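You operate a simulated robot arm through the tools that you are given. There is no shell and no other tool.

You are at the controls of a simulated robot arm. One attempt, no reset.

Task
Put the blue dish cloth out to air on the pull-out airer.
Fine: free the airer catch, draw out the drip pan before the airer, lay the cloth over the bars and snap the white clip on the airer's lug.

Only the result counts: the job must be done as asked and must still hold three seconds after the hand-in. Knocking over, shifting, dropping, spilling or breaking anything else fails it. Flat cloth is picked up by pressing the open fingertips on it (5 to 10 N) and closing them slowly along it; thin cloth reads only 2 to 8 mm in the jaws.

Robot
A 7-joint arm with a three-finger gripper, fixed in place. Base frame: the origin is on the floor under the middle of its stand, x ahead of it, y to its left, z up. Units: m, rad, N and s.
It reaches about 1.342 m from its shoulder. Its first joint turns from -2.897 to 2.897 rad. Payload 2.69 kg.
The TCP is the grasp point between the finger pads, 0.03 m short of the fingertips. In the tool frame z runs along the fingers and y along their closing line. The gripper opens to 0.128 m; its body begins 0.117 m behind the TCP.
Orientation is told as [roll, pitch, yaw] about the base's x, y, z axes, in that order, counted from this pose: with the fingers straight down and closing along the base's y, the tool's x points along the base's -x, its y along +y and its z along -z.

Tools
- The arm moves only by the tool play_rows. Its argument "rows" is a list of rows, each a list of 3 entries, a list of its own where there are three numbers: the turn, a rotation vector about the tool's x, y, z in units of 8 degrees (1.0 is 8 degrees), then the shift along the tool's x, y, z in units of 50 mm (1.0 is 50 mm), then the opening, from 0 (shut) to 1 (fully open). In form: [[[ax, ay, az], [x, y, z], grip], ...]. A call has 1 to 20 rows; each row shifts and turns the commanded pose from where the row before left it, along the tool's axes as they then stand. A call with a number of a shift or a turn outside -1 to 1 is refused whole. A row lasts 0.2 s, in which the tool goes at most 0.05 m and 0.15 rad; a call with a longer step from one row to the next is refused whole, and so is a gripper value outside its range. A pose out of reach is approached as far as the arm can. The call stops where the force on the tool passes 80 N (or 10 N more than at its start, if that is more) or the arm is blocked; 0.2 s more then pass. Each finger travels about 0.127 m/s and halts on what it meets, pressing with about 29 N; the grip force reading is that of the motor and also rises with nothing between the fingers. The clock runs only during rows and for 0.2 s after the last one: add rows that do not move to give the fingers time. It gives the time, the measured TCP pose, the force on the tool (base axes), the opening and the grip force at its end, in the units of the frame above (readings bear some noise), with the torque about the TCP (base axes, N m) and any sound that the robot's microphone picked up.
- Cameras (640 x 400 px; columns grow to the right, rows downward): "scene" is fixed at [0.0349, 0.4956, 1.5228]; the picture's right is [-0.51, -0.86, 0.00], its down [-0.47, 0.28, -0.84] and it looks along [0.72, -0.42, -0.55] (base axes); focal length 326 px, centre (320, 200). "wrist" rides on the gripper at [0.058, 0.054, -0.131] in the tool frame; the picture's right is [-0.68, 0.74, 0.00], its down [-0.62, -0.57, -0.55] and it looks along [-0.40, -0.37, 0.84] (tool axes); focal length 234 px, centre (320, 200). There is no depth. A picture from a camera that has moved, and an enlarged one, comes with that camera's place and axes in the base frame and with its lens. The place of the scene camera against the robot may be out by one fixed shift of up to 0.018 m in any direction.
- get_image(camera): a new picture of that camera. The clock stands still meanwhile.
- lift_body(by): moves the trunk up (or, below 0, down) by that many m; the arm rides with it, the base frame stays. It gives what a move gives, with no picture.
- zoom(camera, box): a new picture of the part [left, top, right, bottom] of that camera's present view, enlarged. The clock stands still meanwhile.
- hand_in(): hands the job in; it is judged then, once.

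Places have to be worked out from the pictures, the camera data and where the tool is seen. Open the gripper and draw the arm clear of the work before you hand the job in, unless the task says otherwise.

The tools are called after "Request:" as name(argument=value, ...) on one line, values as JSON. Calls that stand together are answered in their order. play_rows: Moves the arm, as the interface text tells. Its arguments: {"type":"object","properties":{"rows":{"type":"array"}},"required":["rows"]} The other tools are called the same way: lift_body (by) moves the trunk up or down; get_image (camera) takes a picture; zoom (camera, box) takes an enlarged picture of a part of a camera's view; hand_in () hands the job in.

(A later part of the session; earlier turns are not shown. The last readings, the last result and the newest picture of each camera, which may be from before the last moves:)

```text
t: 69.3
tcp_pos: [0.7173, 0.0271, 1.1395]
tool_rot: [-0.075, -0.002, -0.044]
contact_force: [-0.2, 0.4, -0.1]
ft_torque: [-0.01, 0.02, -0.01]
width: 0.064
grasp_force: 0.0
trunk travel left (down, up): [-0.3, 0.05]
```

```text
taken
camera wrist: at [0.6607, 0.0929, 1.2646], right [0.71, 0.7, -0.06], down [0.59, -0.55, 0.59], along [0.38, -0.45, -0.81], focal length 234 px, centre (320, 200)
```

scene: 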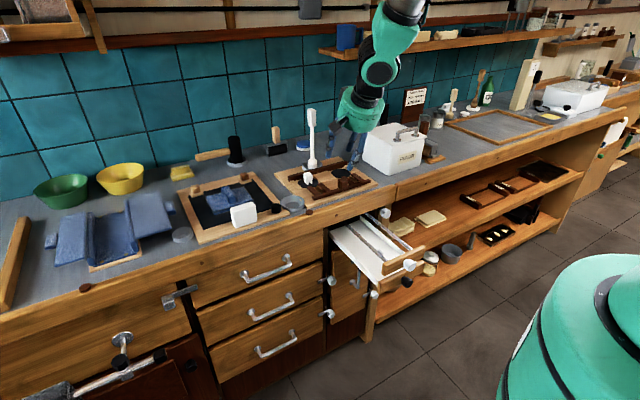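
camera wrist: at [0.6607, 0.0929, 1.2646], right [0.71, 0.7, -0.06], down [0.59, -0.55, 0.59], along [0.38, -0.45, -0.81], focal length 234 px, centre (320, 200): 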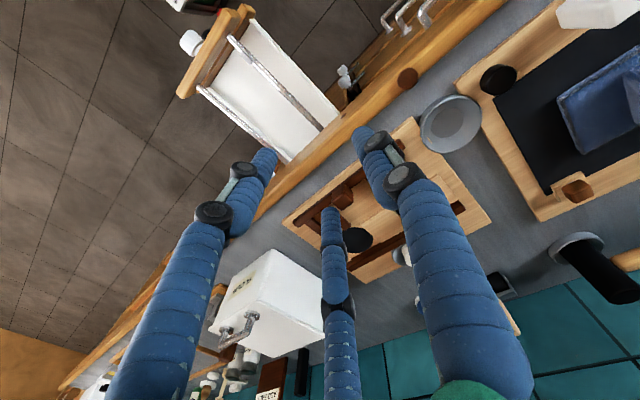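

The hand is level now. I trim the small tilt and move over the cloth with open fingers for a good top view.

Request:
play_rows(rows=[[[-0.54, 0, -0.31], [0, 0, 0], 1], [[0, 0, 0], [-0.237, 0.857, -0.171], 1], [[0, 0, 0], [-0.237, 0.857, -0.171], 1], [[0, 0, 0], [-0.237, 0.857, -0.171], 1], [[0, 0, 0], [-0.237, 0.857, -0.171], 1], [[0, 0, 0], [-0.237, 0.857, -0.171], 1], [[0, 0, 0], [-0.237, 0.857, -0.171], 1], [[0, 0, 0], [-0.237, 0.857, -0.171], 1], [[0, 0, 0], [0, 0, 0], 1]])

Request:
get_image(camera="wrist")

```text
t: 71.3
tcp_pos: [0.8001, 0.3286, 1.2039]
tool_rot: [0.0, 0.002, -0.001]
contact_force: [0.6, 1.6, 0.3]
ft_torque: [0.0, 0.0, -0.02]
width: 0.1279
grasp_force: 0.1
trunk travel left (down, up): [-0.3, 0.05]
```

```text
taken
camera wrist: at [0.7413, 0.3829, 1.3332], right [0.68, 0.74, 0.0], down [0.62, -0.56, 0.55], along [0.4, -0.37, -0.84], focal length 234 px, centre (320, 200)
```

wrist: 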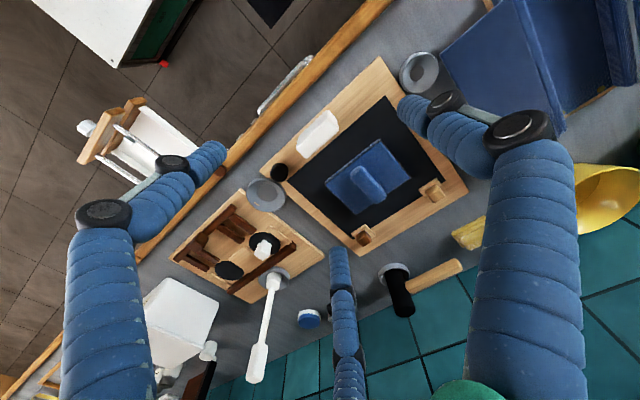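

Perfectly level, and the cloth and clip are both in clear view. I zoom in on the cloth, the clip board and the airer.

Request:
zoom(camera="wrist", box=[280, 80, 460, 260])

Request:
zoom(camera="wrist", box=[160, 160, 340, 310])

Request:
zoom(camera="wrist", box=[60, 80, 220, 200])

```text
2.22 times, centred on (370, 170) of wrist
camera zoom: at [0.7413, 0.3829, 1.3332], right [0.68, 0.74, 0.0], down [0.62, -0.56, 0.55], along [0.4, -0.37, -0.84], focal length 520 px, centre (209, 267)
```

zoom: 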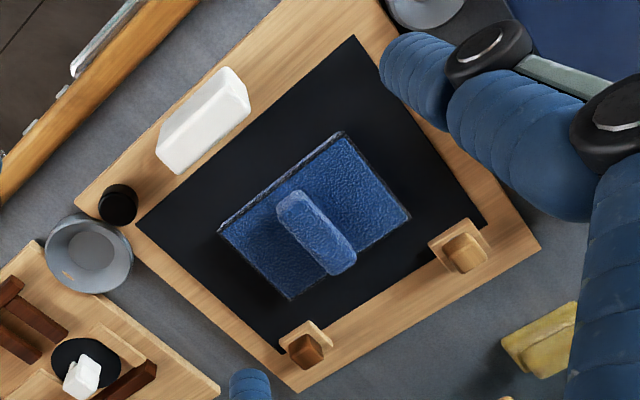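

```text
2.67 times, centred on (250, 235) of wrist
camera zoom: at [0.7413, 0.3829, 1.3332], right [0.68, 0.74, 0.0], down [0.62, -0.56, 0.55], along [0.4, -0.37, -0.84], focal length 624 px, centre (507, 107)
```

zoom: 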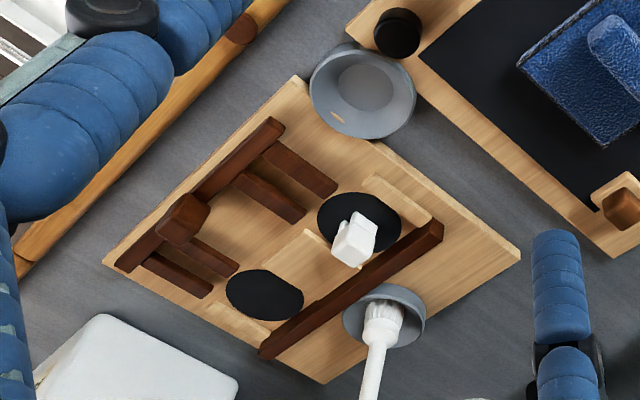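

```text
3.33 times, centred on (140, 140) of wrist
camera zoom: at [0.7413, 0.3829, 1.3332], right [0.68, 0.74, 0.0], down [0.62, -0.56, 0.55], along [0.4, -0.37, -0.84], focal length 781 px, centre (920, 400)
```

zoom: 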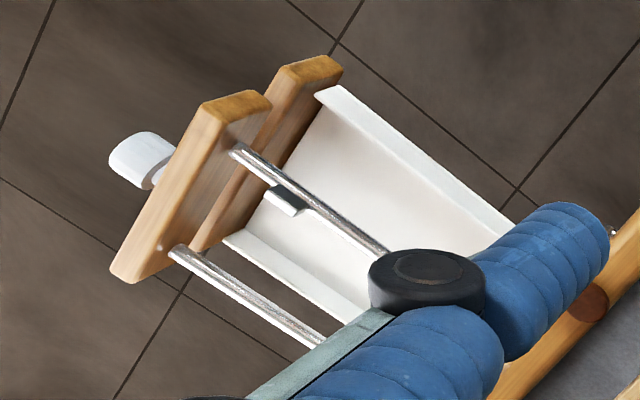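

The cloth spans x≈0.894–0.988, y≈0.253–0.370 with a raised fold along x at y≈0.313; the airer bars run along x at y≈-0.026 and -0.124 with the lug on top of the left bar at x≈0.59. I move above the fold with 100 mm opening.

Request:
play_rows(rows=[[[0, 0, 0], [-0.7, -0.075, 0.5], 0.78], [[0, 0, 0], [-0.7, -0.075, 0.5], 0.78], [[0, 0, 0], [-0.7, -0.075, 0.5], 0.78], [[0, 0, 0], [-0.7, -0.075, 0.5], 0.78], [[0, 0, 0], [0, 0, 0], 0.78]])

Request:
get_image(camera="wrist")

Request:
zoom(camera="scene", box=[160, 130, 310, 250])

```text
t: 72.5
tcp_pos: [0.938, 0.3109, 1.0987]
tool_rot: [0.001, 0.001, 0.001]
contact_force: [0.5, -0.2, -0.4]
ft_torque: [0.02, 0.01, -0.02]
width: 0.0997
grasp_force: 0.0
trunk travel left (down, up): [-0.3, 0.05]
```

```text
taken
camera wrist: at [0.8788, 0.3657, 1.2284], right [0.68, 0.74, 0.0], down [0.62, -0.56, 0.55], along [0.4, -0.37, -0.84], focal length 234 px, centre (320, 200)
```

wrist: 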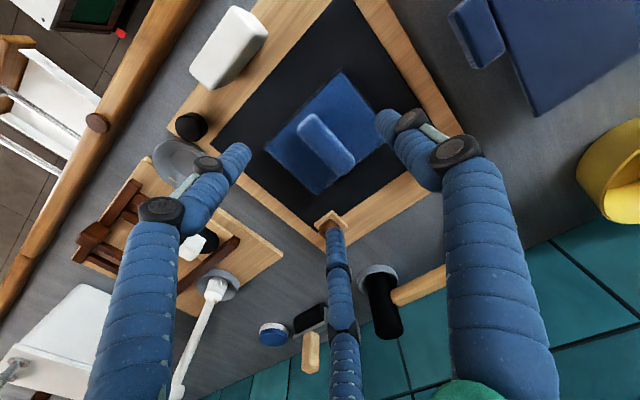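

```text
3.33 times, centred on (235, 190) of scene
camera zoom: at [0.0349, 0.4956, 1.5228], right [-0.51, -0.86, 0.0], down [-0.47, 0.28, -0.84], along [0.72, -0.42, -0.55], focal length 1086 px, centre (603, 233)
```

zoom: 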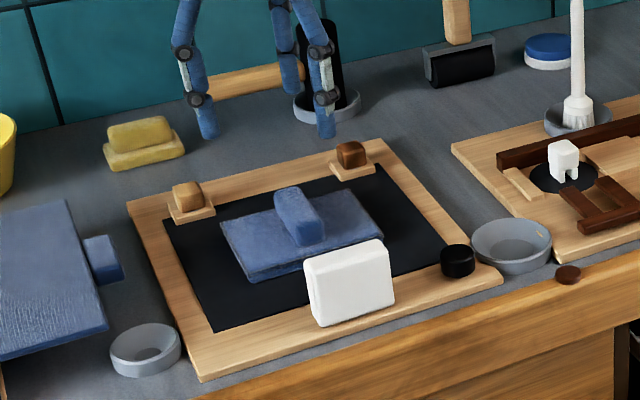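

I zoom on the fold to refine its centre relative to the tool axis.

Request:
zoom(camera="wrist", box=[250, 60, 400, 210])

```text
2.67 times, centred on (325, 135) of wrist
camera zoom: at [0.8788, 0.3657, 1.2284], right [0.68, 0.74, 0.0], down [0.62, -0.56, 0.55], along [0.4, -0.37, -0.84], focal length 624 px, centre (307, 373)
```

zoom: 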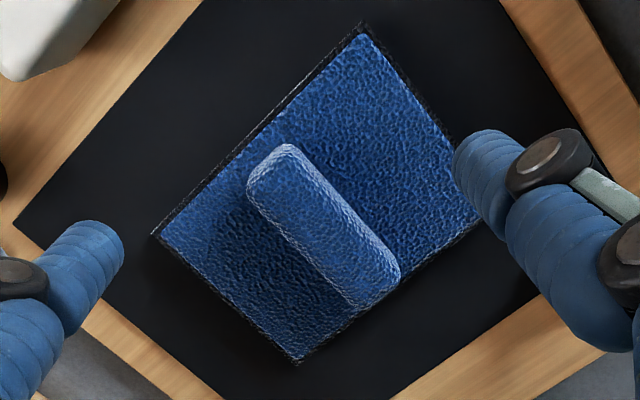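

The fold is centred at ≈(0.9475,0.311), 65 mm long and 25 mm wide. I shift 9 mm forward and descend to TCP z≈1.025.

Request:
play_rows(rows=[[[0, 0, 0], [-0.09, 0, 0.74], 0.78], [[0, 0, 0], [-0.09, 0, 0.74], 0.78], [[0, 0, 0], [0, 0, 0], 0.78]])

Request:
get_image(camera="wrist")

Request:
zoom(camera="scene", box=[170, 130, 310, 240])

```text
t: 73.3
tcp_pos: [0.9472, 0.3141, 1.0261]
tool_rot: [0.0, 0.0, -0.001]
contact_force: [-0.8, -0.2, -0.6]
ft_torque: [-0.01, -0.02, -0.02]
width: 0.0995
grasp_force: 0.0
trunk travel left (down, up): [-0.3, 0.05]
```

```text
taken
camera wrist: at [0.8873, 0.3668, 1.155], right [0.68, 0.74, 0.0], down [0.62, -0.56, 0.55], along [0.4, -0.37, -0.84], focal length 234 px, centre (320, 200)
```

wrist: 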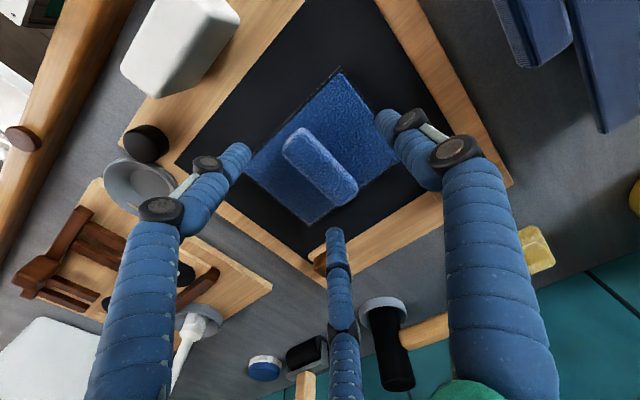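

```text
3.64 times, centred on (240, 185) of scene
camera zoom: at [0.0349, 0.4956, 1.5228], right [-0.51, -0.86, 0.0], down [-0.47, 0.28, -0.84], along [0.72, -0.42, -0.55], focal length 1185 px, centre (611, 254)
```

zoom: 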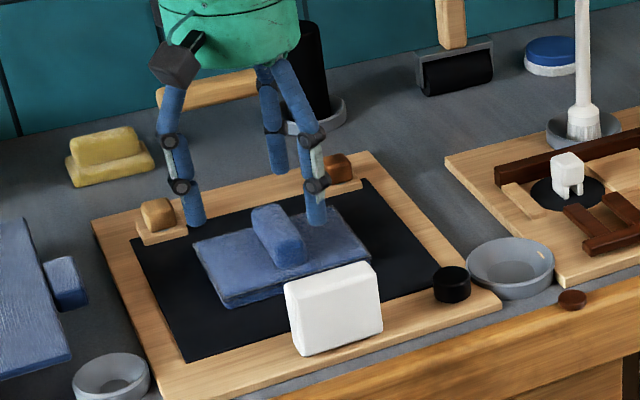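

The fold sits centred between the three fingers. I descend 15 mm and check force.

Request:
play_rows(rows=[[[0, 0, 0], [0, 0, 0.15], 0.78], [[0, 0, 0], [0, 0, 0.15], 0.78], [[0, 0, 0], [0, 0, 0], 0.78]])

Request:
zoom(camera="scene", box=[190, 150, 290, 230])

```text
t: 74.2
tcp_pos: [0.9492, 0.3117, 1.011]
tool_rot: [0.0, 0.004, 0.0]
contact_force: [-0.1, -0.3, -0.1]
ft_torque: [0.02, 0.01, 0.02]
width: 0.0996
grasp_force: 0.1
trunk travel left (down, up): [-0.3, 0.05]
```

```text
5.00 times, centred on (240, 190) of scene
camera zoom: at [0.0349, 0.4956, 1.5228], right [-0.51, -0.86, 0.0], down [-0.47, 0.28, -0.84], along [0.72, -0.42, -0.55], focal length 1630 px, centre (720, 250)
```

zoom: 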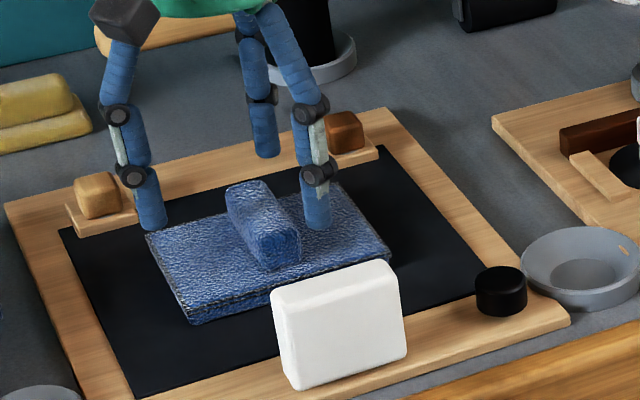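

No contact yet (tips at z≈0.981). I descend a further 10 mm.

Request:
play_rows(rows=[[[0, 0, 0], [0, 0, 0.1], 0.78], [[0, 0, 0], [0, 0, 0.1], 0.78], [[0, 0, 0], [0, 0, 0], 0.78]])

Request:
zoom(camera="scene", box=[190, 150, 290, 230])

```text
t: 75.0
tcp_pos: [0.9482, 0.3121, 1.0001]
tool_rot: [-0.002, 0.001, 0.001]
contact_force: [-0.3, 0.2, -1.0]
ft_torque: [0.01, -0.04, 0.01]
width: 0.0999
grasp_force: 0.1
trunk travel left (down, up): [-0.3, 0.05]
```

```text
5.00 times, centred on (240, 190) of scene
camera zoom: at [0.0349, 0.4956, 1.5228], right [-0.51, -0.86, 0.0], down [-0.47, 0.28, -0.84], along [0.72, -0.42, -0.55], focal length 1630 px, centre (720, 250)
```

zoom: 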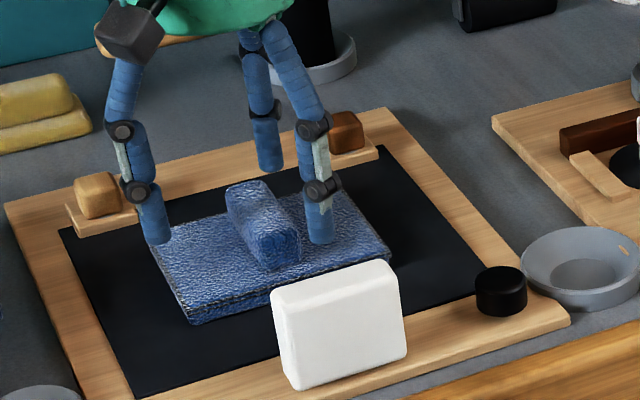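

Tips at z≈0.970, still free. Going down 6 mm more in small steps.

Request:
play_rows(rows=[[[0, 0, 0], [0, 0, 0.06], 0.78], [[0, 0, 0], [0, 0, 0.06], 0.78], [[0, 0, 0], [0, 0, 0], 0.78]])

Request:
zoom(camera="scene", box=[190, 150, 290, 230])

```text
t: 75.8
tcp_pos: [0.9509, 0.3114, 0.9954]
tool_rot: [0.001, 0.001, 0.0]
contact_force: [0.6, -3.0, 6.4]
ft_torque: [-0.26, -0.37, -0.2]
width: 0.104
grasp_force: 2.9
trunk travel left (down, up): [-0.3, 0.05]
```

```text
5.00 times, centred on (240, 190) of scene
camera zoom: at [0.0349, 0.4956, 1.5228], right [-0.51, -0.86, 0.0], down [-0.47, 0.28, -0.84], along [0.72, -0.42, -0.55], focal length 1630 px, centre (720, 250)
```

zoom: 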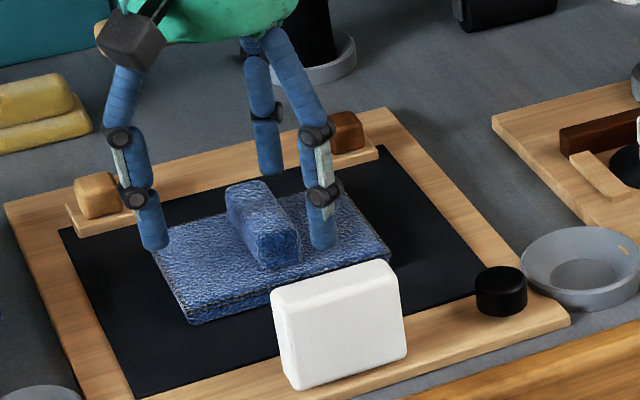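

Contact at 6.4 N (cloth top z≈0.965). I now close slowly around the fold while keeping this light pressure.

Request:
play_rows(rows=[[[0, 0, 0], [0, 0, 0], 0.74], [[0, 0, 0], [0, 0, 0], 0.7], [[0, 0, 0], [0, 0, 0], 0.66], [[0, 0, 0], [0, 0, 0], 0.62], [[0, 0, 0], [0, 0, 0], 0.58], [[0, 0, 0], [0, 0, 0], 0.54], [[0, 0, 0], [0, 0, 0], 0.5], [[0, 0, 0], [0, 0, 0], 0.46], [[0, 0, 0], [0, 0, 0], 0.42]])

Request:
get_image(camera="wrist")

Request:
zoom(camera="scene", box=[190, 150, 290, 230])

```text
t: 77.8
tcp_pos: [0.9517, 0.3123, 0.9991]
tool_rot: [0.001, -0.006, 0.0]
contact_force: [25.0, -18.1, 46.2]
ft_torque: [-1.36, -2.7, -0.27]
width: 0.0838
grasp_force: 23.0
trunk travel left (down, up): [-0.3, 0.05]
```

```text
taken
camera wrist: at [0.8919, 0.366, 1.1289], right [0.68, 0.74, 0.01], down [0.61, -0.57, 0.55], along [0.41, -0.37, -0.83], focal length 234 px, centre (320, 200)
```

wrist: 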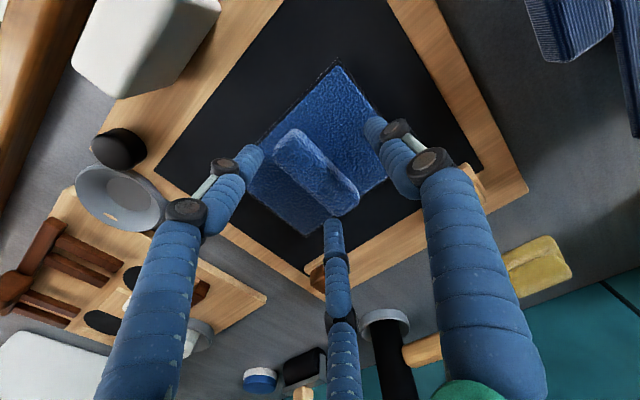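

```text
5.00 times, centred on (240, 190) of scene
camera zoom: at [0.0349, 0.4956, 1.5228], right [-0.51, -0.86, 0.0], down [-0.47, 0.28, -0.84], along [0.72, -0.42, -0.55], focal length 1630 px, centre (720, 250)
```

zoom: 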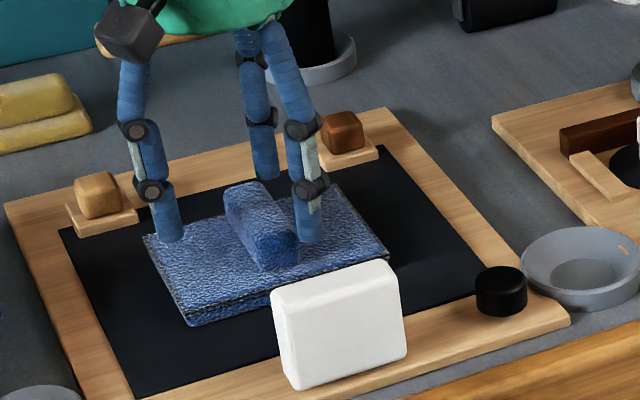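

The far finger has jammed on the cloth's edge (46 N), so the tips are too low. I raise 10 mm and re-open to free it, then look.

Request:
play_rows(rows=[[[0, 0, 0], [0, 0, -0.1], 0.6], [[0, 0, 0], [0, 0, -0.1], 0.78], [[0, 0, 0], [0, 0, -0.1], 0.78], [[0, 0, 0], [0, 0, 0], 0.78]])

Request:
get_image(camera="wrist")

Request:
zoom(camera="scene", box=[190, 150, 290, 230])

```text
t: 78.8
tcp_pos: [0.9487, 0.3126, 1.0087]
tool_rot: [-0.001, 0.005, 0.001]
contact_force: [0.4, 0.8, 0.6]
ft_torque: [-0.01, -0.02, 0.02]
width: 0.0996
grasp_force: 0.1
trunk travel left (down, up): [-0.3, 0.05]
```

```text
taken
camera wrist: at [0.8896, 0.3659, 1.1378], right [0.68, 0.74, 0.0], down [0.62, -0.56, 0.55], along [0.4, -0.37, -0.84], focal length 234 px, centre (320, 200)
```

wrist: 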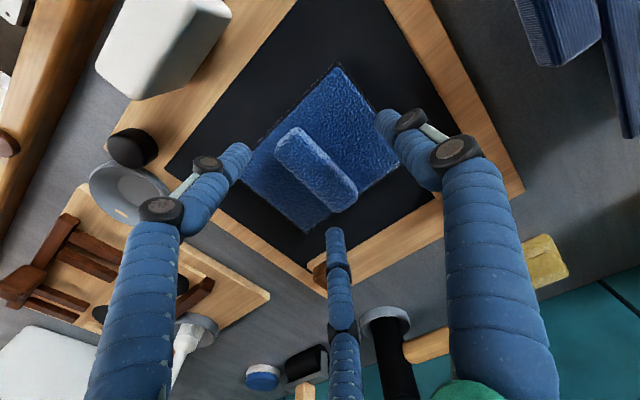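

```text
5.00 times, centred on (240, 190) of scene
camera zoom: at [0.0349, 0.4956, 1.5228], right [-0.51, -0.86, 0.0], down [-0.47, 0.28, -0.84], along [0.72, -0.42, -0.55], focal length 1630 px, centre (720, 250)
```

zoom: 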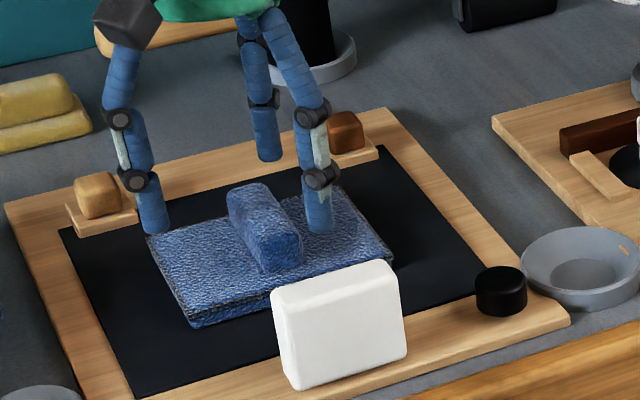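

Freed; the cloth only shifted by ~3 mm and nothing else was touched. I go back to the contact-free height (TCP z≈1.000), re-centre and close around the fold without pressing.

Request:
play_rows(rows=[[[0, 0, 0], [0.06, 0.02, 0.08], 0.78], [[0, 0, 0], [0, 0, 0.08], 0.78], [[0, 0, 0], [0, 0, 0], 0.7], [[0, 0, 0], [0, 0, 0], 0.64], [[0, 0, 0], [0, 0, 0], 0.6], [[0, 0, 0], [0, 0, 0], 0.56], [[0, 0, 0], [0, 0, 0], 0.52]])

Request:
get_image(camera="wrist")

Request:
zoom(camera="scene", box=[190, 150, 290, 230])

```text
t: 80.3
tcp_pos: [0.9466, 0.3143, 1.0013]
tool_rot: [-0.002, 0.0, -0.002]
contact_force: [7.1, -4.1, 10.9]
ft_torque: [-0.32, -0.53, 0.04]
width: 0.0723
grasp_force: 4.4
trunk travel left (down, up): [-0.3, 0.05]
```

```text
taken
camera wrist: at [0.8876, 0.3671, 1.1316], right [0.68, 0.74, 0.0], down [0.62, -0.57, 0.55], along [0.4, -0.37, -0.84], focal length 234 px, centre (320, 200)
```

wrist: 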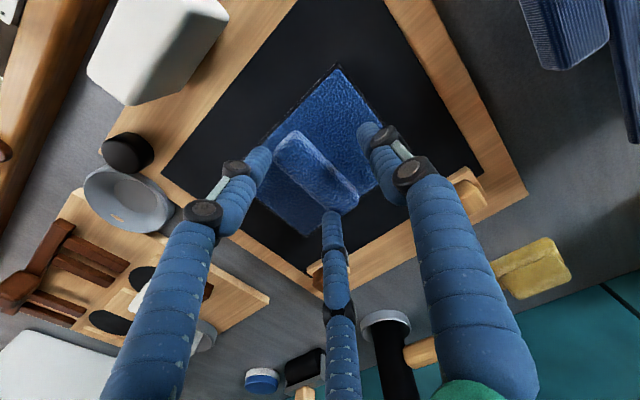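

```text
5.00 times, centred on (240, 190) of scene
camera zoom: at [0.0349, 0.4956, 1.5228], right [-0.51, -0.86, 0.0], down [-0.47, 0.28, -0.84], along [0.72, -0.42, -0.55], focal length 1630 px, centre (720, 250)
```

zoom: 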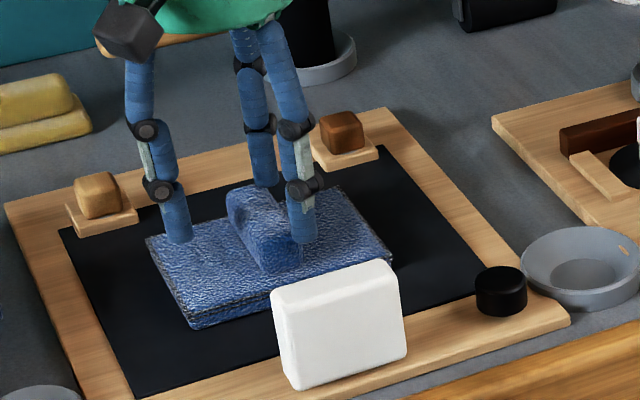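

A light contact (11 N) at the far finger again; I raise 3 mm and continue closing slowly on the fold.

Request:
play_rows(rows=[[[0, 0, 0], [0, 0, -0.06], 0.52], [[0, 0, 0], [0, 0, 0], 0.48], [[0, 0, 0], [0, 0, 0], 0.44], [[0, 0, 0], [0, 0, 0], 0.4], [[0, 0, 0], [0, 0, 0], 0.36], [[0, 0, 0], [0, 0, 0], 0.32], [[0, 0, 0], [0, 0, 0], 0.28]])

Request:
get_image(camera="wrist")

Request:
zoom(camera="scene", box=[190, 150, 290, 230])

```text
t: 82.0
tcp_pos: [0.9464, 0.3125, 1.0037]
tool_rot: [0.0, 0.001, 0.001]
contact_force: [3.9, -3.3, 8.4]
ft_torque: [-0.22, -0.27, 0.04]
width: 0.0391
grasp_force: 3.2
trunk travel left (down, up): [-0.3, 0.05]
```

```text
taken
camera wrist: at [0.8875, 0.3672, 1.1334], right [0.68, 0.74, 0.0], down [0.62, -0.56, 0.55], along [0.4, -0.37, -0.84], focal length 234 px, centre (320, 200)
```

wrist: 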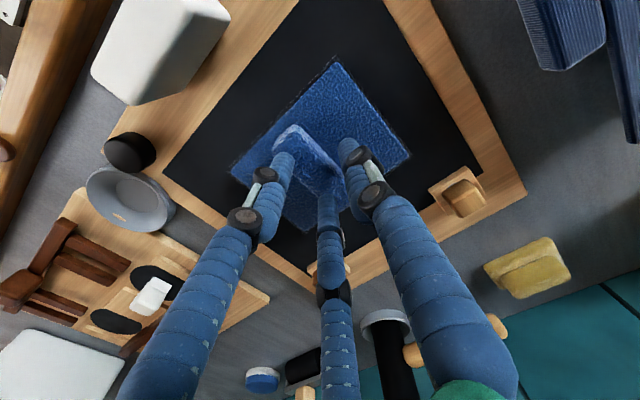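

```text
5.00 times, centred on (240, 190) of scene
camera zoom: at [0.0349, 0.4956, 1.5228], right [-0.51, -0.86, 0.0], down [-0.47, 0.28, -0.84], along [0.72, -0.42, -0.55], focal length 1630 px, centre (720, 250)
```

zoom: 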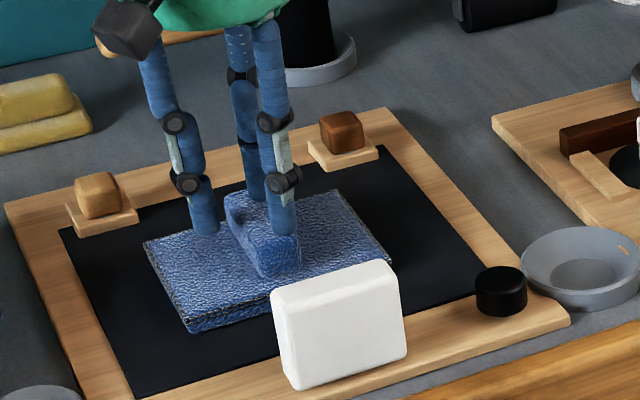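

I zoom in to see exactly how the fingers sit around the fold.

Request:
zoom(camera="wrist", box=[230, 90, 410, 250])

Request:
zoom(camera="scene", box=[215, 165, 275, 215])

```text
2.50 times, centred on (320, 170) of wrist
camera zoom: at [0.8875, 0.3672, 1.1334], right [0.68, 0.74, 0.0], down [0.62, -0.56, 0.55], along [0.4, -0.37, -0.84], focal length 585 px, centre (320, 275)
```

zoom: 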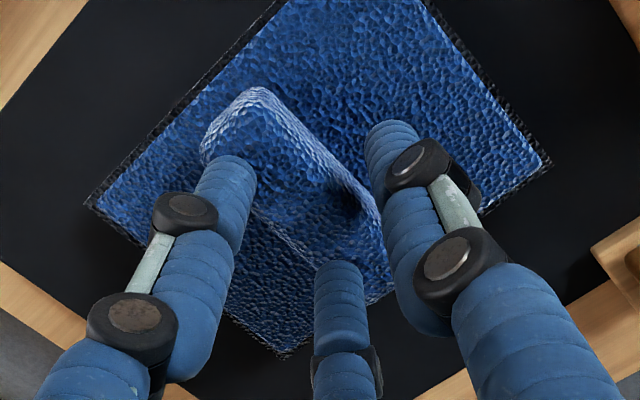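

```text
8.00 times, centred on (245, 190) of scene
camera zoom: at [0.0349, 0.4956, 1.5228], right [-0.51, -0.86, 0.0], down [-0.47, 0.28, -0.84], along [0.72, -0.42, -0.55], focal length 2607 px, centre (920, 280)
```

zoom: 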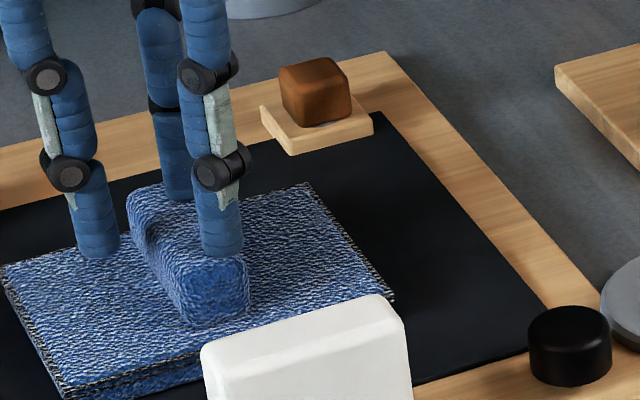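

All three fingers are beside the fold: two on its right side, one approaching from the left. I continue closing until it is squeezed.

Request:
play_rows(rows=[[[0, 0, 0], [0, 0, 0], 0.24], [[0, 0, 0], [0, 0, 0], 0.2], [[0, 0, 0], [0, 0, 0], 0.16], [[0, 0, 0], [0, 0, 0], 0.12], [[0, 0, 0], [0, 0, 0], 0.08], [[0, 0, 0], [0, 0, 0], 0.04], [[0, 0, 0], [0, 0, 0], 0.04]])

Request:
zoom(camera="wrist", box=[230, 90, 410, 250])

Request:
zoom(camera="scene", box=[200, 155, 290, 225])

```text
t: 83.5
tcp_pos: [0.947, 0.3134, 1.0037]
tool_rot: [0.001, 0.002, 0.0]
contact_force: [-0.3, 0.6, -0.1]
ft_torque: [-0.02, 0.04, -0.01]
width: 0.005
grasp_force: 0.0
trunk travel left (down, up): [-0.3, 0.05]
```

```text
2.50 times, centred on (320, 170) of wrist
camera zoom: at [0.8875, 0.3673, 1.1329], right [0.68, 0.74, 0.0], down [0.62, -0.56, 0.55], along [0.4, -0.37, -0.84], focal length 585 px, centre (320, 275)
```

zoom: 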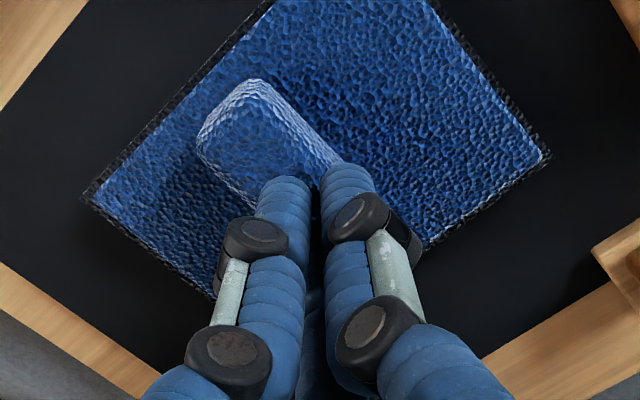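

```text
5.71 times, centred on (245, 190) of scene
camera zoom: at [0.0349, 0.4956, 1.5228], right [-0.51, -0.86, 0.0], down [-0.47, 0.28, -0.84], along [0.72, -0.42, -0.55], focal length 1862 px, centre (749, 257)
```

zoom: 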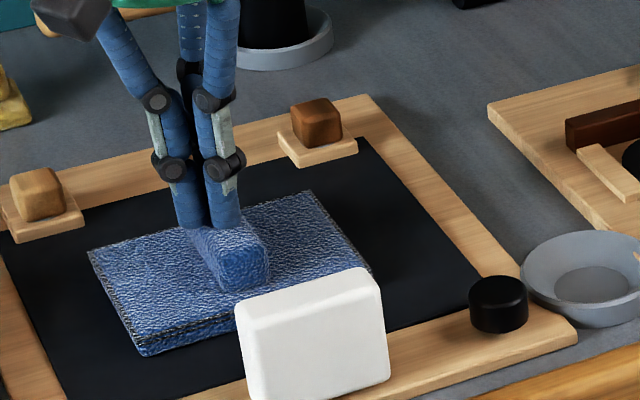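

The fingers closed empty: the fold's top is lower (~0.967) and further right/forward than assumed — my height guess was off. I raise, open and take two pictures at different heights to triangulate properly.

Request:
play_rows(rows=[[[0, 0, 0], [0, 0, -0.5], 0.3], [[0, 0, 0], [0, 0, -0.5], 0.78], [[0, 0, 0], [0, 0, 0], 0.78], [[0, 0, 0], [0, 0, 0], 0.78]])

Request:
zoom(camera="wrist", box=[240, 60, 400, 220])

Request:
play_rows(rows=[[[0, 0, 0], [0, 0.6, -0.4], 0.78], [[0, 0, 0], [0, 0.6, -0.4], 0.78], [[0, 0, 0], [0, 0.6, -0.4], 0.78], [[0, 0, 0], [0, 0, 0], 0.78]])

Request:
get_image(camera="wrist")

```text
t: 84.5
tcp_pos: [0.9471, 0.3122, 1.0547]
tool_rot: [-0.001, 0.0, -0.001]
contact_force: [0.3, -0.4, 0.8]
ft_torque: [-0.02, 0.02, 0.0]
width: 0.1
grasp_force: 0.1
trunk travel left (down, up): [-0.3, 0.05]
```

```text
2.50 times, centred on (320, 140) of wrist
camera zoom: at [0.8876, 0.3663, 1.1846], right [0.68, 0.74, 0.0], down [0.62, -0.56, 0.55], along [0.4, -0.37, -0.84], focal length 585 px, centre (320, 350)
```

zoom: 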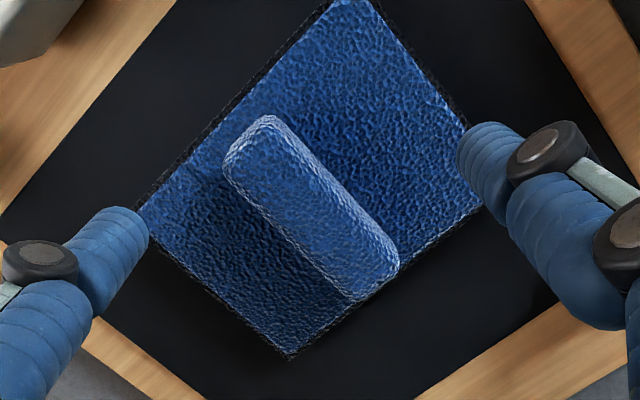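

```text
t: 85.5
tcp_pos: [0.9471, 0.4031, 1.1132]
tool_rot: [0.0, 0.003, -0.001]
contact_force: [0.1, -0.3, -0.7]
ft_torque: [0.0, 0.0, 0.01]
width: 0.0996
grasp_force: 0.0
trunk travel left (down, up): [-0.3, 0.05]
```

```text
taken
camera wrist: at [0.8889, 0.4571, 1.243], right [0.68, 0.74, 0.0], down [0.62, -0.56, 0.55], along [0.4, -0.37, -0.84], focal length 234 px, centre (320, 200)
```

wrist: 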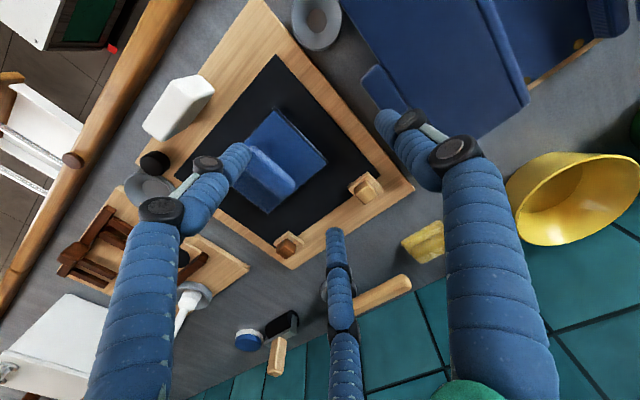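

Request:
zoom(camera="wrist", box=[210, 90, 350, 230])

```text
2.86 times, centred on (280, 160) of wrist
camera zoom: at [0.8889, 0.4571, 1.243], right [0.68, 0.74, 0.0], down [0.62, -0.56, 0.55], along [0.4, -0.37, -0.84], focal length 669 px, centre (434, 314)
```

zoom: 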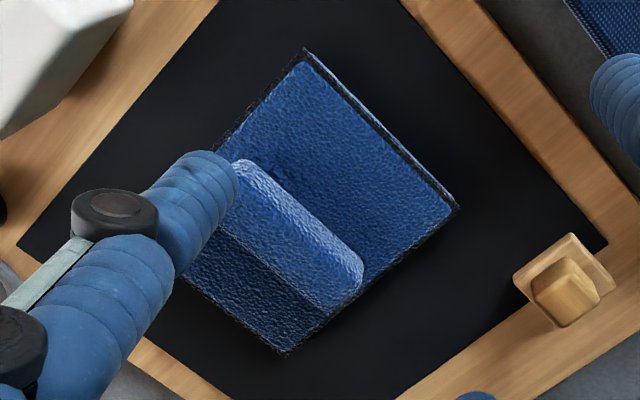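

Triangulated: fold top z≈0.95, centre ≈(0.949,0.3065), 80 mm × 23 mm; cloth surface ≈0.935–0.94. I return over that centre and descend to TCP z≈0.995.

Request:
play_rows(rows=[[[0, 0, 0], [-0.013, -0.644, 0.4], 0.75], [[0, 0, 0], [-0.013, -0.644, 0.4], 0.75], [[0, 0, 0], [-0.013, -0.644, 0.4], 0.75], [[0, 0, 0], [0, 0, 0.58], 0.75], [[0, 0, 0], [0, 0, 0.58], 0.75], [[0, 0, 0], [0, 0, 0], 0.75]])

Request:
zoom(camera="wrist", box=[210, 70, 430, 260])

Request:
zoom(camera="scene", box=[200, 155, 290, 225])

```text
t: 87.0
tcp_pos: [0.9496, 0.3052, 0.9943]
tool_rot: [0.0, 0.002, 0.001]
contact_force: [-0.6, 0.1, 0.0]
ft_torque: [0.0, 0.01, -0.01]
width: 0.096
grasp_force: 0.0
trunk travel left (down, up): [-0.3, 0.05]
```

```text
2.11 times, centred on (320, 165) of wrist
camera zoom: at [0.8893, 0.3592, 1.1238], right [0.68, 0.74, 0.0], down [0.62, -0.56, 0.55], along [0.4, -0.37, -0.84], focal length 493 px, centre (320, 274)
```

zoom: 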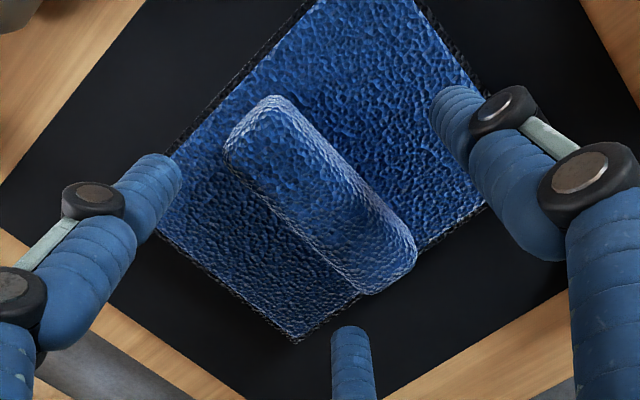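

```text
5.71 times, centred on (245, 190) of scene
camera zoom: at [0.0349, 0.4956, 1.5228], right [-0.51, -0.86, 0.0], down [-0.47, 0.28, -0.84], along [0.72, -0.42, -0.55], focal length 1862 px, centre (749, 257)
```

zoom: 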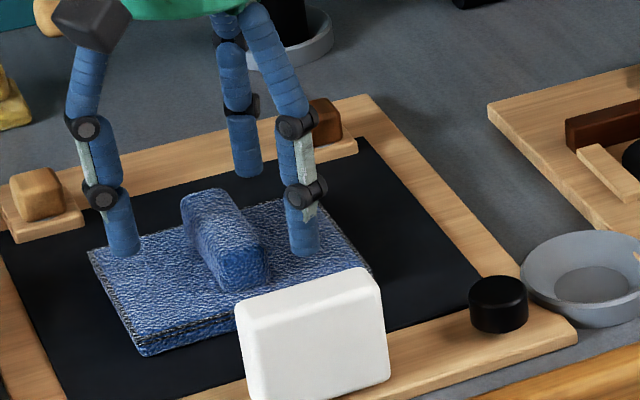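

The fold is well centred between the fingers, no contact at tip z≈0.964. I descend 6 mm more.

Request:
play_rows(rows=[[[0, 0, 0], [0, 0, 0.06], 0.75], [[0, 0, 0], [0, 0, 0.06], 0.75], [[0, 0, 0], [0, 0, 0], 0.75]])

```text
t: 87.8
tcp_pos: [0.9478, 0.3062, 0.9881]
tool_rot: [0.001, 0.003, -0.001]
contact_force: [0.7, -0.1, 0.3]
ft_torque: [0.0, 0.01, 0.02]
width: 0.096
grasp_force: 0.1
trunk travel left (down, up): [-0.3, 0.05]
```

Still free at TCP z≈0.988. Another 5 mm.

Request:
play_rows(rows=[[[0, 0, 0], [0, 0, 0.05], 0.75], [[0, 0, 0], [0, 0, 0.05], 0.75], [[0, 0, 0], [0, 0, 0], 0.75]])

Request:
zoom(camera="scene", box=[200, 155, 290, 225])

```text
t: 88.5
tcp_pos: [0.9486, 0.307, 0.9844]
tool_rot: [0.0, 0.001, -0.001]
contact_force: [-0.2, 0.5, 0.0]
ft_torque: [-0.03, -0.02, -0.02]
width: 0.0959
grasp_force: 0.1
trunk travel left (down, up): [-0.3, 0.05]
```

```text
5.71 times, centred on (245, 190) of scene
camera zoom: at [0.0349, 0.4956, 1.5228], right [-0.51, -0.86, 0.0], down [-0.47, 0.28, -0.84], along [0.72, -0.42, -0.55], focal length 1862 px, centre (749, 257)
```

zoom: 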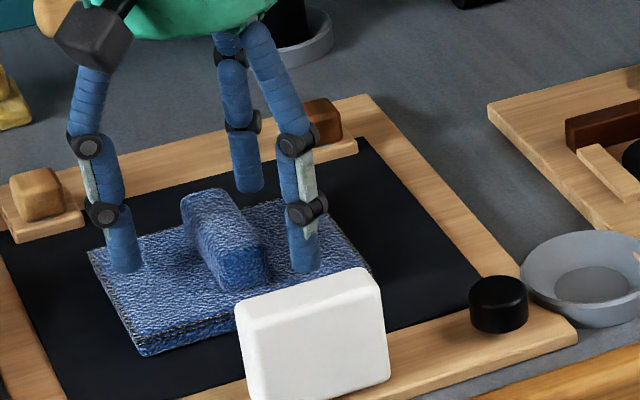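

No contact at tip z≈0.954, which is below the fold's top. I close slowly here onto the fold.

Request:
play_rows(rows=[[[0, 0, 0], [0, 0, 0], 0.7], [[0, 0, 0], [0, 0, 0], 0.65], [[0, 0, 0], [0, 0, 0], 0.6], [[0, 0, 0], [0, 0, 0], 0.55], [[0, 0, 0], [0, 0, 0], 0.5], [[0, 0, 0], [0, 0, 0], 0.46], [[0, 0, 0], [0, 0, 0], 0.42], [[0, 0, 0], [0, 0, 0], 0.38]])

Request:
zoom(camera="wrist", box=[210, 70, 430, 260])

Request:
zoom(camera="scene", box=[200, 155, 290, 225])

```text
t: 90.3
tcp_pos: [0.9482, 0.3068, 0.9837]
tool_rot: [0.0, 0.001, 0.0]
contact_force: [0.5, -1.6, 0.8]
ft_torque: [-0.03, -0.01, 0.04]
width: 0.0494
grasp_force: 0.5
trunk travel left (down, up): [-0.3, 0.05]
```

```text
2.11 times, centred on (320, 165) of wrist
camera zoom: at [0.8894, 0.3601, 1.1136], right [0.68, 0.74, 0.0], down [0.62, -0.56, 0.55], along [0.4, -0.37, -0.84], focal length 493 px, centre (320, 274)
```

zoom: 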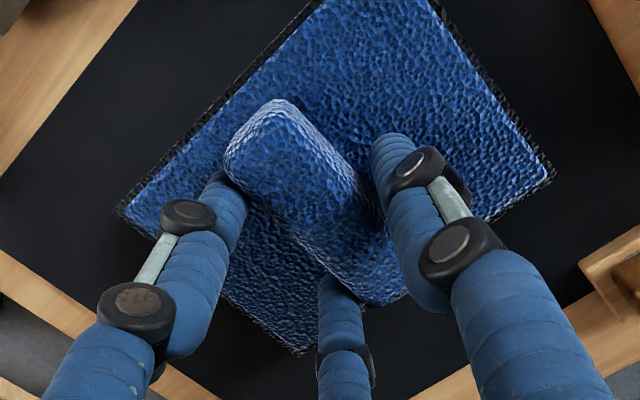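

```text
5.71 times, centred on (245, 190) of scene
camera zoom: at [0.0349, 0.4956, 1.5228], right [-0.51, -0.86, 0.0], down [-0.47, 0.28, -0.84], along [0.72, -0.42, -0.55], focal length 1862 px, centre (749, 257)
```

zoom: 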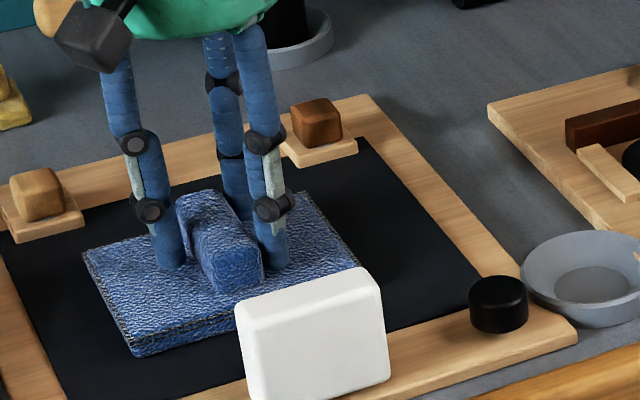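

Now the fold is really between the fingers. I keep closing until it is firmly squeezed.

Request:
play_rows(rows=[[[0, 0, 0], [0, 0, 0], 0.34], [[0, 0, 0], [0, 0, 0], 0.3], [[0, 0, 0], [0, 0, 0], 0.26], [[0, 0, 0], [0, 0, 0], 0.22], [[0, 0, 0], [0, 0, 0], 0.18], [[0, 0, 0], [0, 0, 0], 0.12], [[0, 0, 0], [0, 0, 0], 0.06], [[0, 0, 0], [0, 0, 0], 0.06]])

Request:
zoom(camera="wrist", box=[210, 70, 430, 260])

Request:
zoom(camera="scene", box=[200, 155, 290, 225])

```text
t: 92.2
tcp_pos: [0.9475, 0.3071, 0.9839]
tool_rot: [0.001, 0.001, 0.0]
contact_force: [0.1, 0.7, 0.0]
ft_torque: [0.15, -0.01, 0.02]
width: 0.0408
grasp_force: 28.9
trunk travel left (down, up): [-0.3, 0.05]
```

```text
2.11 times, centred on (320, 165) of wrist
camera zoom: at [0.8894, 0.3602, 1.1135], right [0.68, 0.74, 0.0], down [0.62, -0.56, 0.55], along [0.4, -0.37, -0.84], focal length 493 px, centre (320, 274)
```

zoom: 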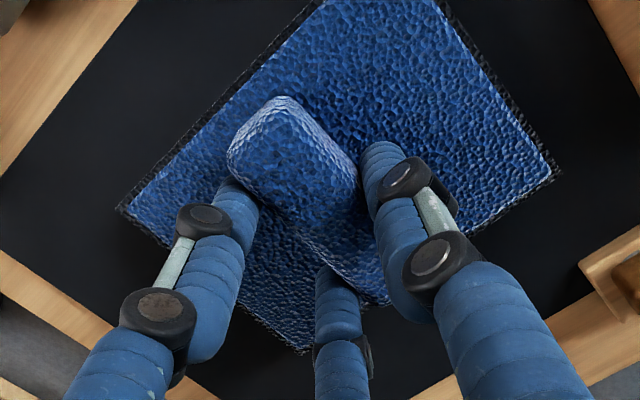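

```text
5.71 times, centred on (245, 190) of scene
camera zoom: at [0.0349, 0.4956, 1.5228], right [-0.51, -0.86, 0.0], down [-0.47, 0.28, -0.84], along [0.72, -0.42, -0.55], focal length 1862 px, centre (749, 257)
```

zoom: 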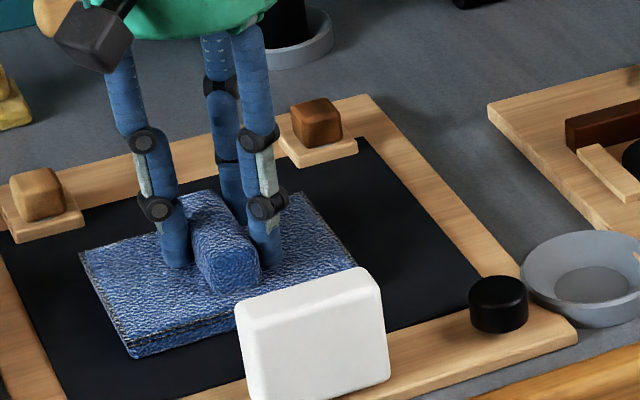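

The fold is held with ~29 N. I lift 20 mm slowly and look how the cloth behaves.

Request:
play_rows(rows=[[[0, 0, 0], [0, 0, -0.1], 0.04], [[0, 0, 0], [0, 0, -0.1], 0.04], [[0, 0, 0], [0, 0, -0.1], 0.04], [[0, 0, 0], [0, 0, -0.1], 0.04], [[0, 0, 0], [0, 0, 0], 0.04]])

Request:
zoom(camera="scene", box=[190, 145, 290, 225])

Request:
get_image(camera="wrist")

```text
t: 93.3
tcp_pos: [0.951, 0.3061, 1.0059]
tool_rot: [0.0, 0.001, 0.001]
contact_force: [0.3, -0.1, -1.5]
ft_torque: [0.0, -0.03, 0.01]
width: 0.0406
grasp_force: 29.5
trunk travel left (down, up): [-0.3, 0.05]
```

```text
5.00 times, centred on (240, 185) of scene
camera zoom: at [0.0349, 0.4956, 1.5228], right [-0.51, -0.86, 0.0], down [-0.47, 0.28, -0.84], along [0.72, -0.42, -0.55], focal length 1630 px, centre (720, 275)
```

zoom: 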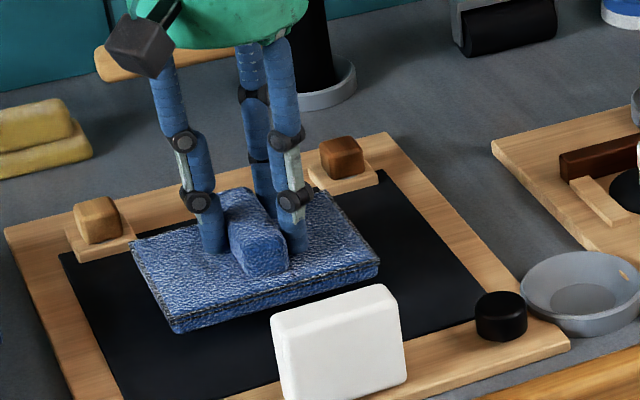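

```text
taken
camera wrist: at [0.8907, 0.3596, 1.1346], right [0.68, 0.74, 0.0], down [0.62, -0.56, 0.55], along [0.4, -0.37, -0.84], focal length 234 px, centre (320, 200)
```

wrist: 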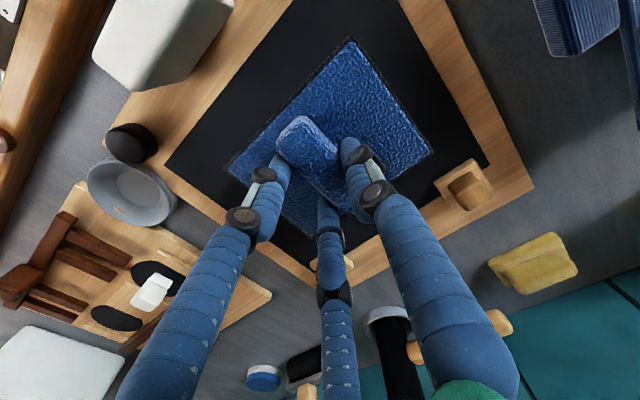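

The cloth came up flat like a pad, held firmly. I raise it to about z=1.12 and carry it over towards the airer.

Request:
play_rows(rows=[[[0, 0, 0], [0, 0, -0.6], 0.04], [[0, 0, 0], [0, 0, -0.6], 0.04], [[0, 0, 0], [0, 0, -0.6], 0.04], [[0, 0, 0], [0, 0, -0.5], 0.04], [[0, 0, 0], [0.394, -0.551, 0], 0.04], [[0, 0, 0], [0.394, -0.551, 0], 0.04], [[0, 0, 0], [0.394, -0.551, 0], 0.04], [[0, 0, 0], [0.394, -0.551, 0], 0.04], [[0, 0, 0], [0.394, -0.551, 0], 0.04], [[0, 0, 0], [0.394, -0.551, 0], 0.04], [[0, 0, 0], [0.394, -0.551, 0], 0.04], [[0, 0, 0], [0.394, -0.551, 0], 0.04], [[0, 0, 0], [0.394, -0.551, 0], 0.04], [[0, 0, 0], [0.394, -0.551, 0], 0.04], [[0, 0, 0], [0.394, -0.551, 0], 0.04], [[0, 0, 0], [0.394, -0.551, 0], 0.04], [[0, 0, 0], [0.394, -0.551, 0], 0.04], [[0, 0, 0], [0.394, -0.551, 0], 0.04], [[0, 0, 0], [0, 0, 0], 0.04]])

Request:
get_image(camera="wrist")

Request:
get_image(camera="scene")

```text
t: 97.3
tcp_pos: [0.6745, -0.0809, 1.1196]
tool_rot: [0.0, 0.003, 0.001]
contact_force: [-0.5, 0.1, -0.4]
ft_torque: [-0.04, 0.0, 0.02]
width: 0.0408
grasp_force: 29.3
trunk travel left (down, up): [-0.3, 0.05]
```

```text
taken
camera wrist: at [0.6152, -0.0272, 1.2491], right [0.68, 0.74, 0.0], down [0.62, -0.56, 0.55], along [0.4, -0.37, -0.84], focal length 234 px, centre (320, 200)
```

wrist: 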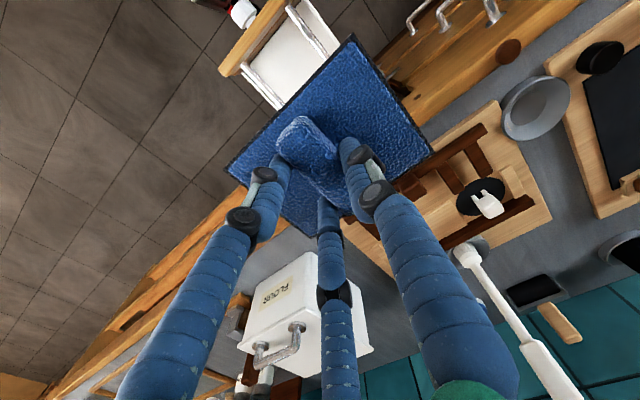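

```text
taken
```

scene: 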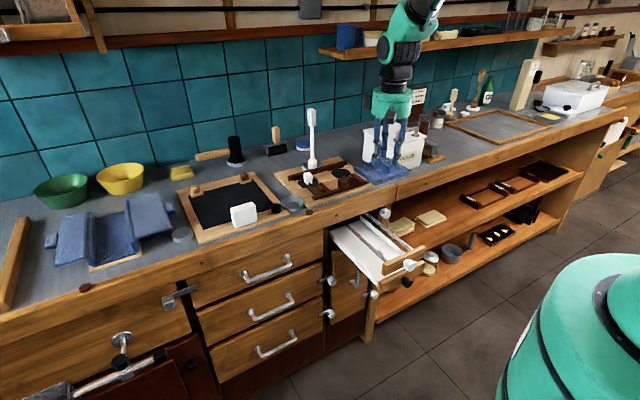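

The cloth hangs steady in the grip. I zoom on the airer bars to triangulate their exact position.

Request:
zoom(camera="wrist", box=[200, 0, 360, 110])

Request:
zoom(camera="scene", box=[320, 200, 420, 280])

```text
3.64 times, centred on (280, 55) of wrist
camera zoom: at [0.6152, -0.0272, 1.2491], right [0.68, 0.74, 0.0], down [0.62, -0.56, 0.55], along [0.4, -0.37, -0.84], focal length 852 px, centre (466, 727)
```

zoom: 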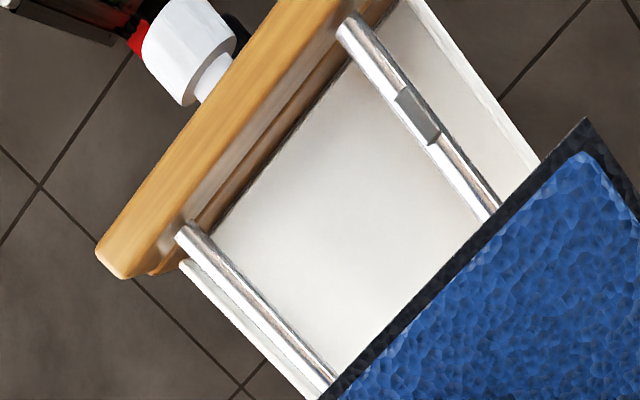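

```text
5.00 times, centred on (370, 240) of scene
camera zoom: at [0.0349, 0.4956, 1.5228], right [-0.51, -0.86, 0.0], down [-0.47, 0.28, -0.84], along [0.72, -0.42, -0.55], focal length 1630 px, centre (70, 0)
```

zoom: 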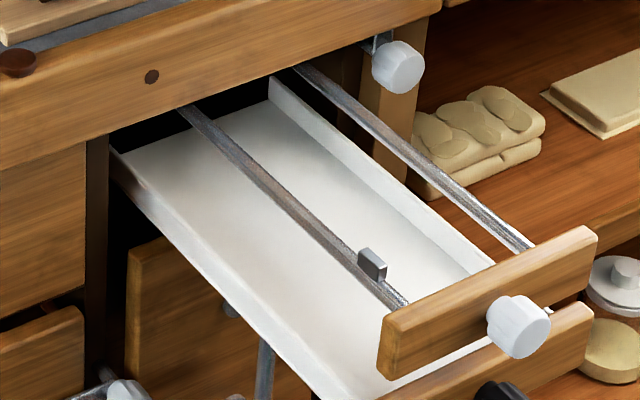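

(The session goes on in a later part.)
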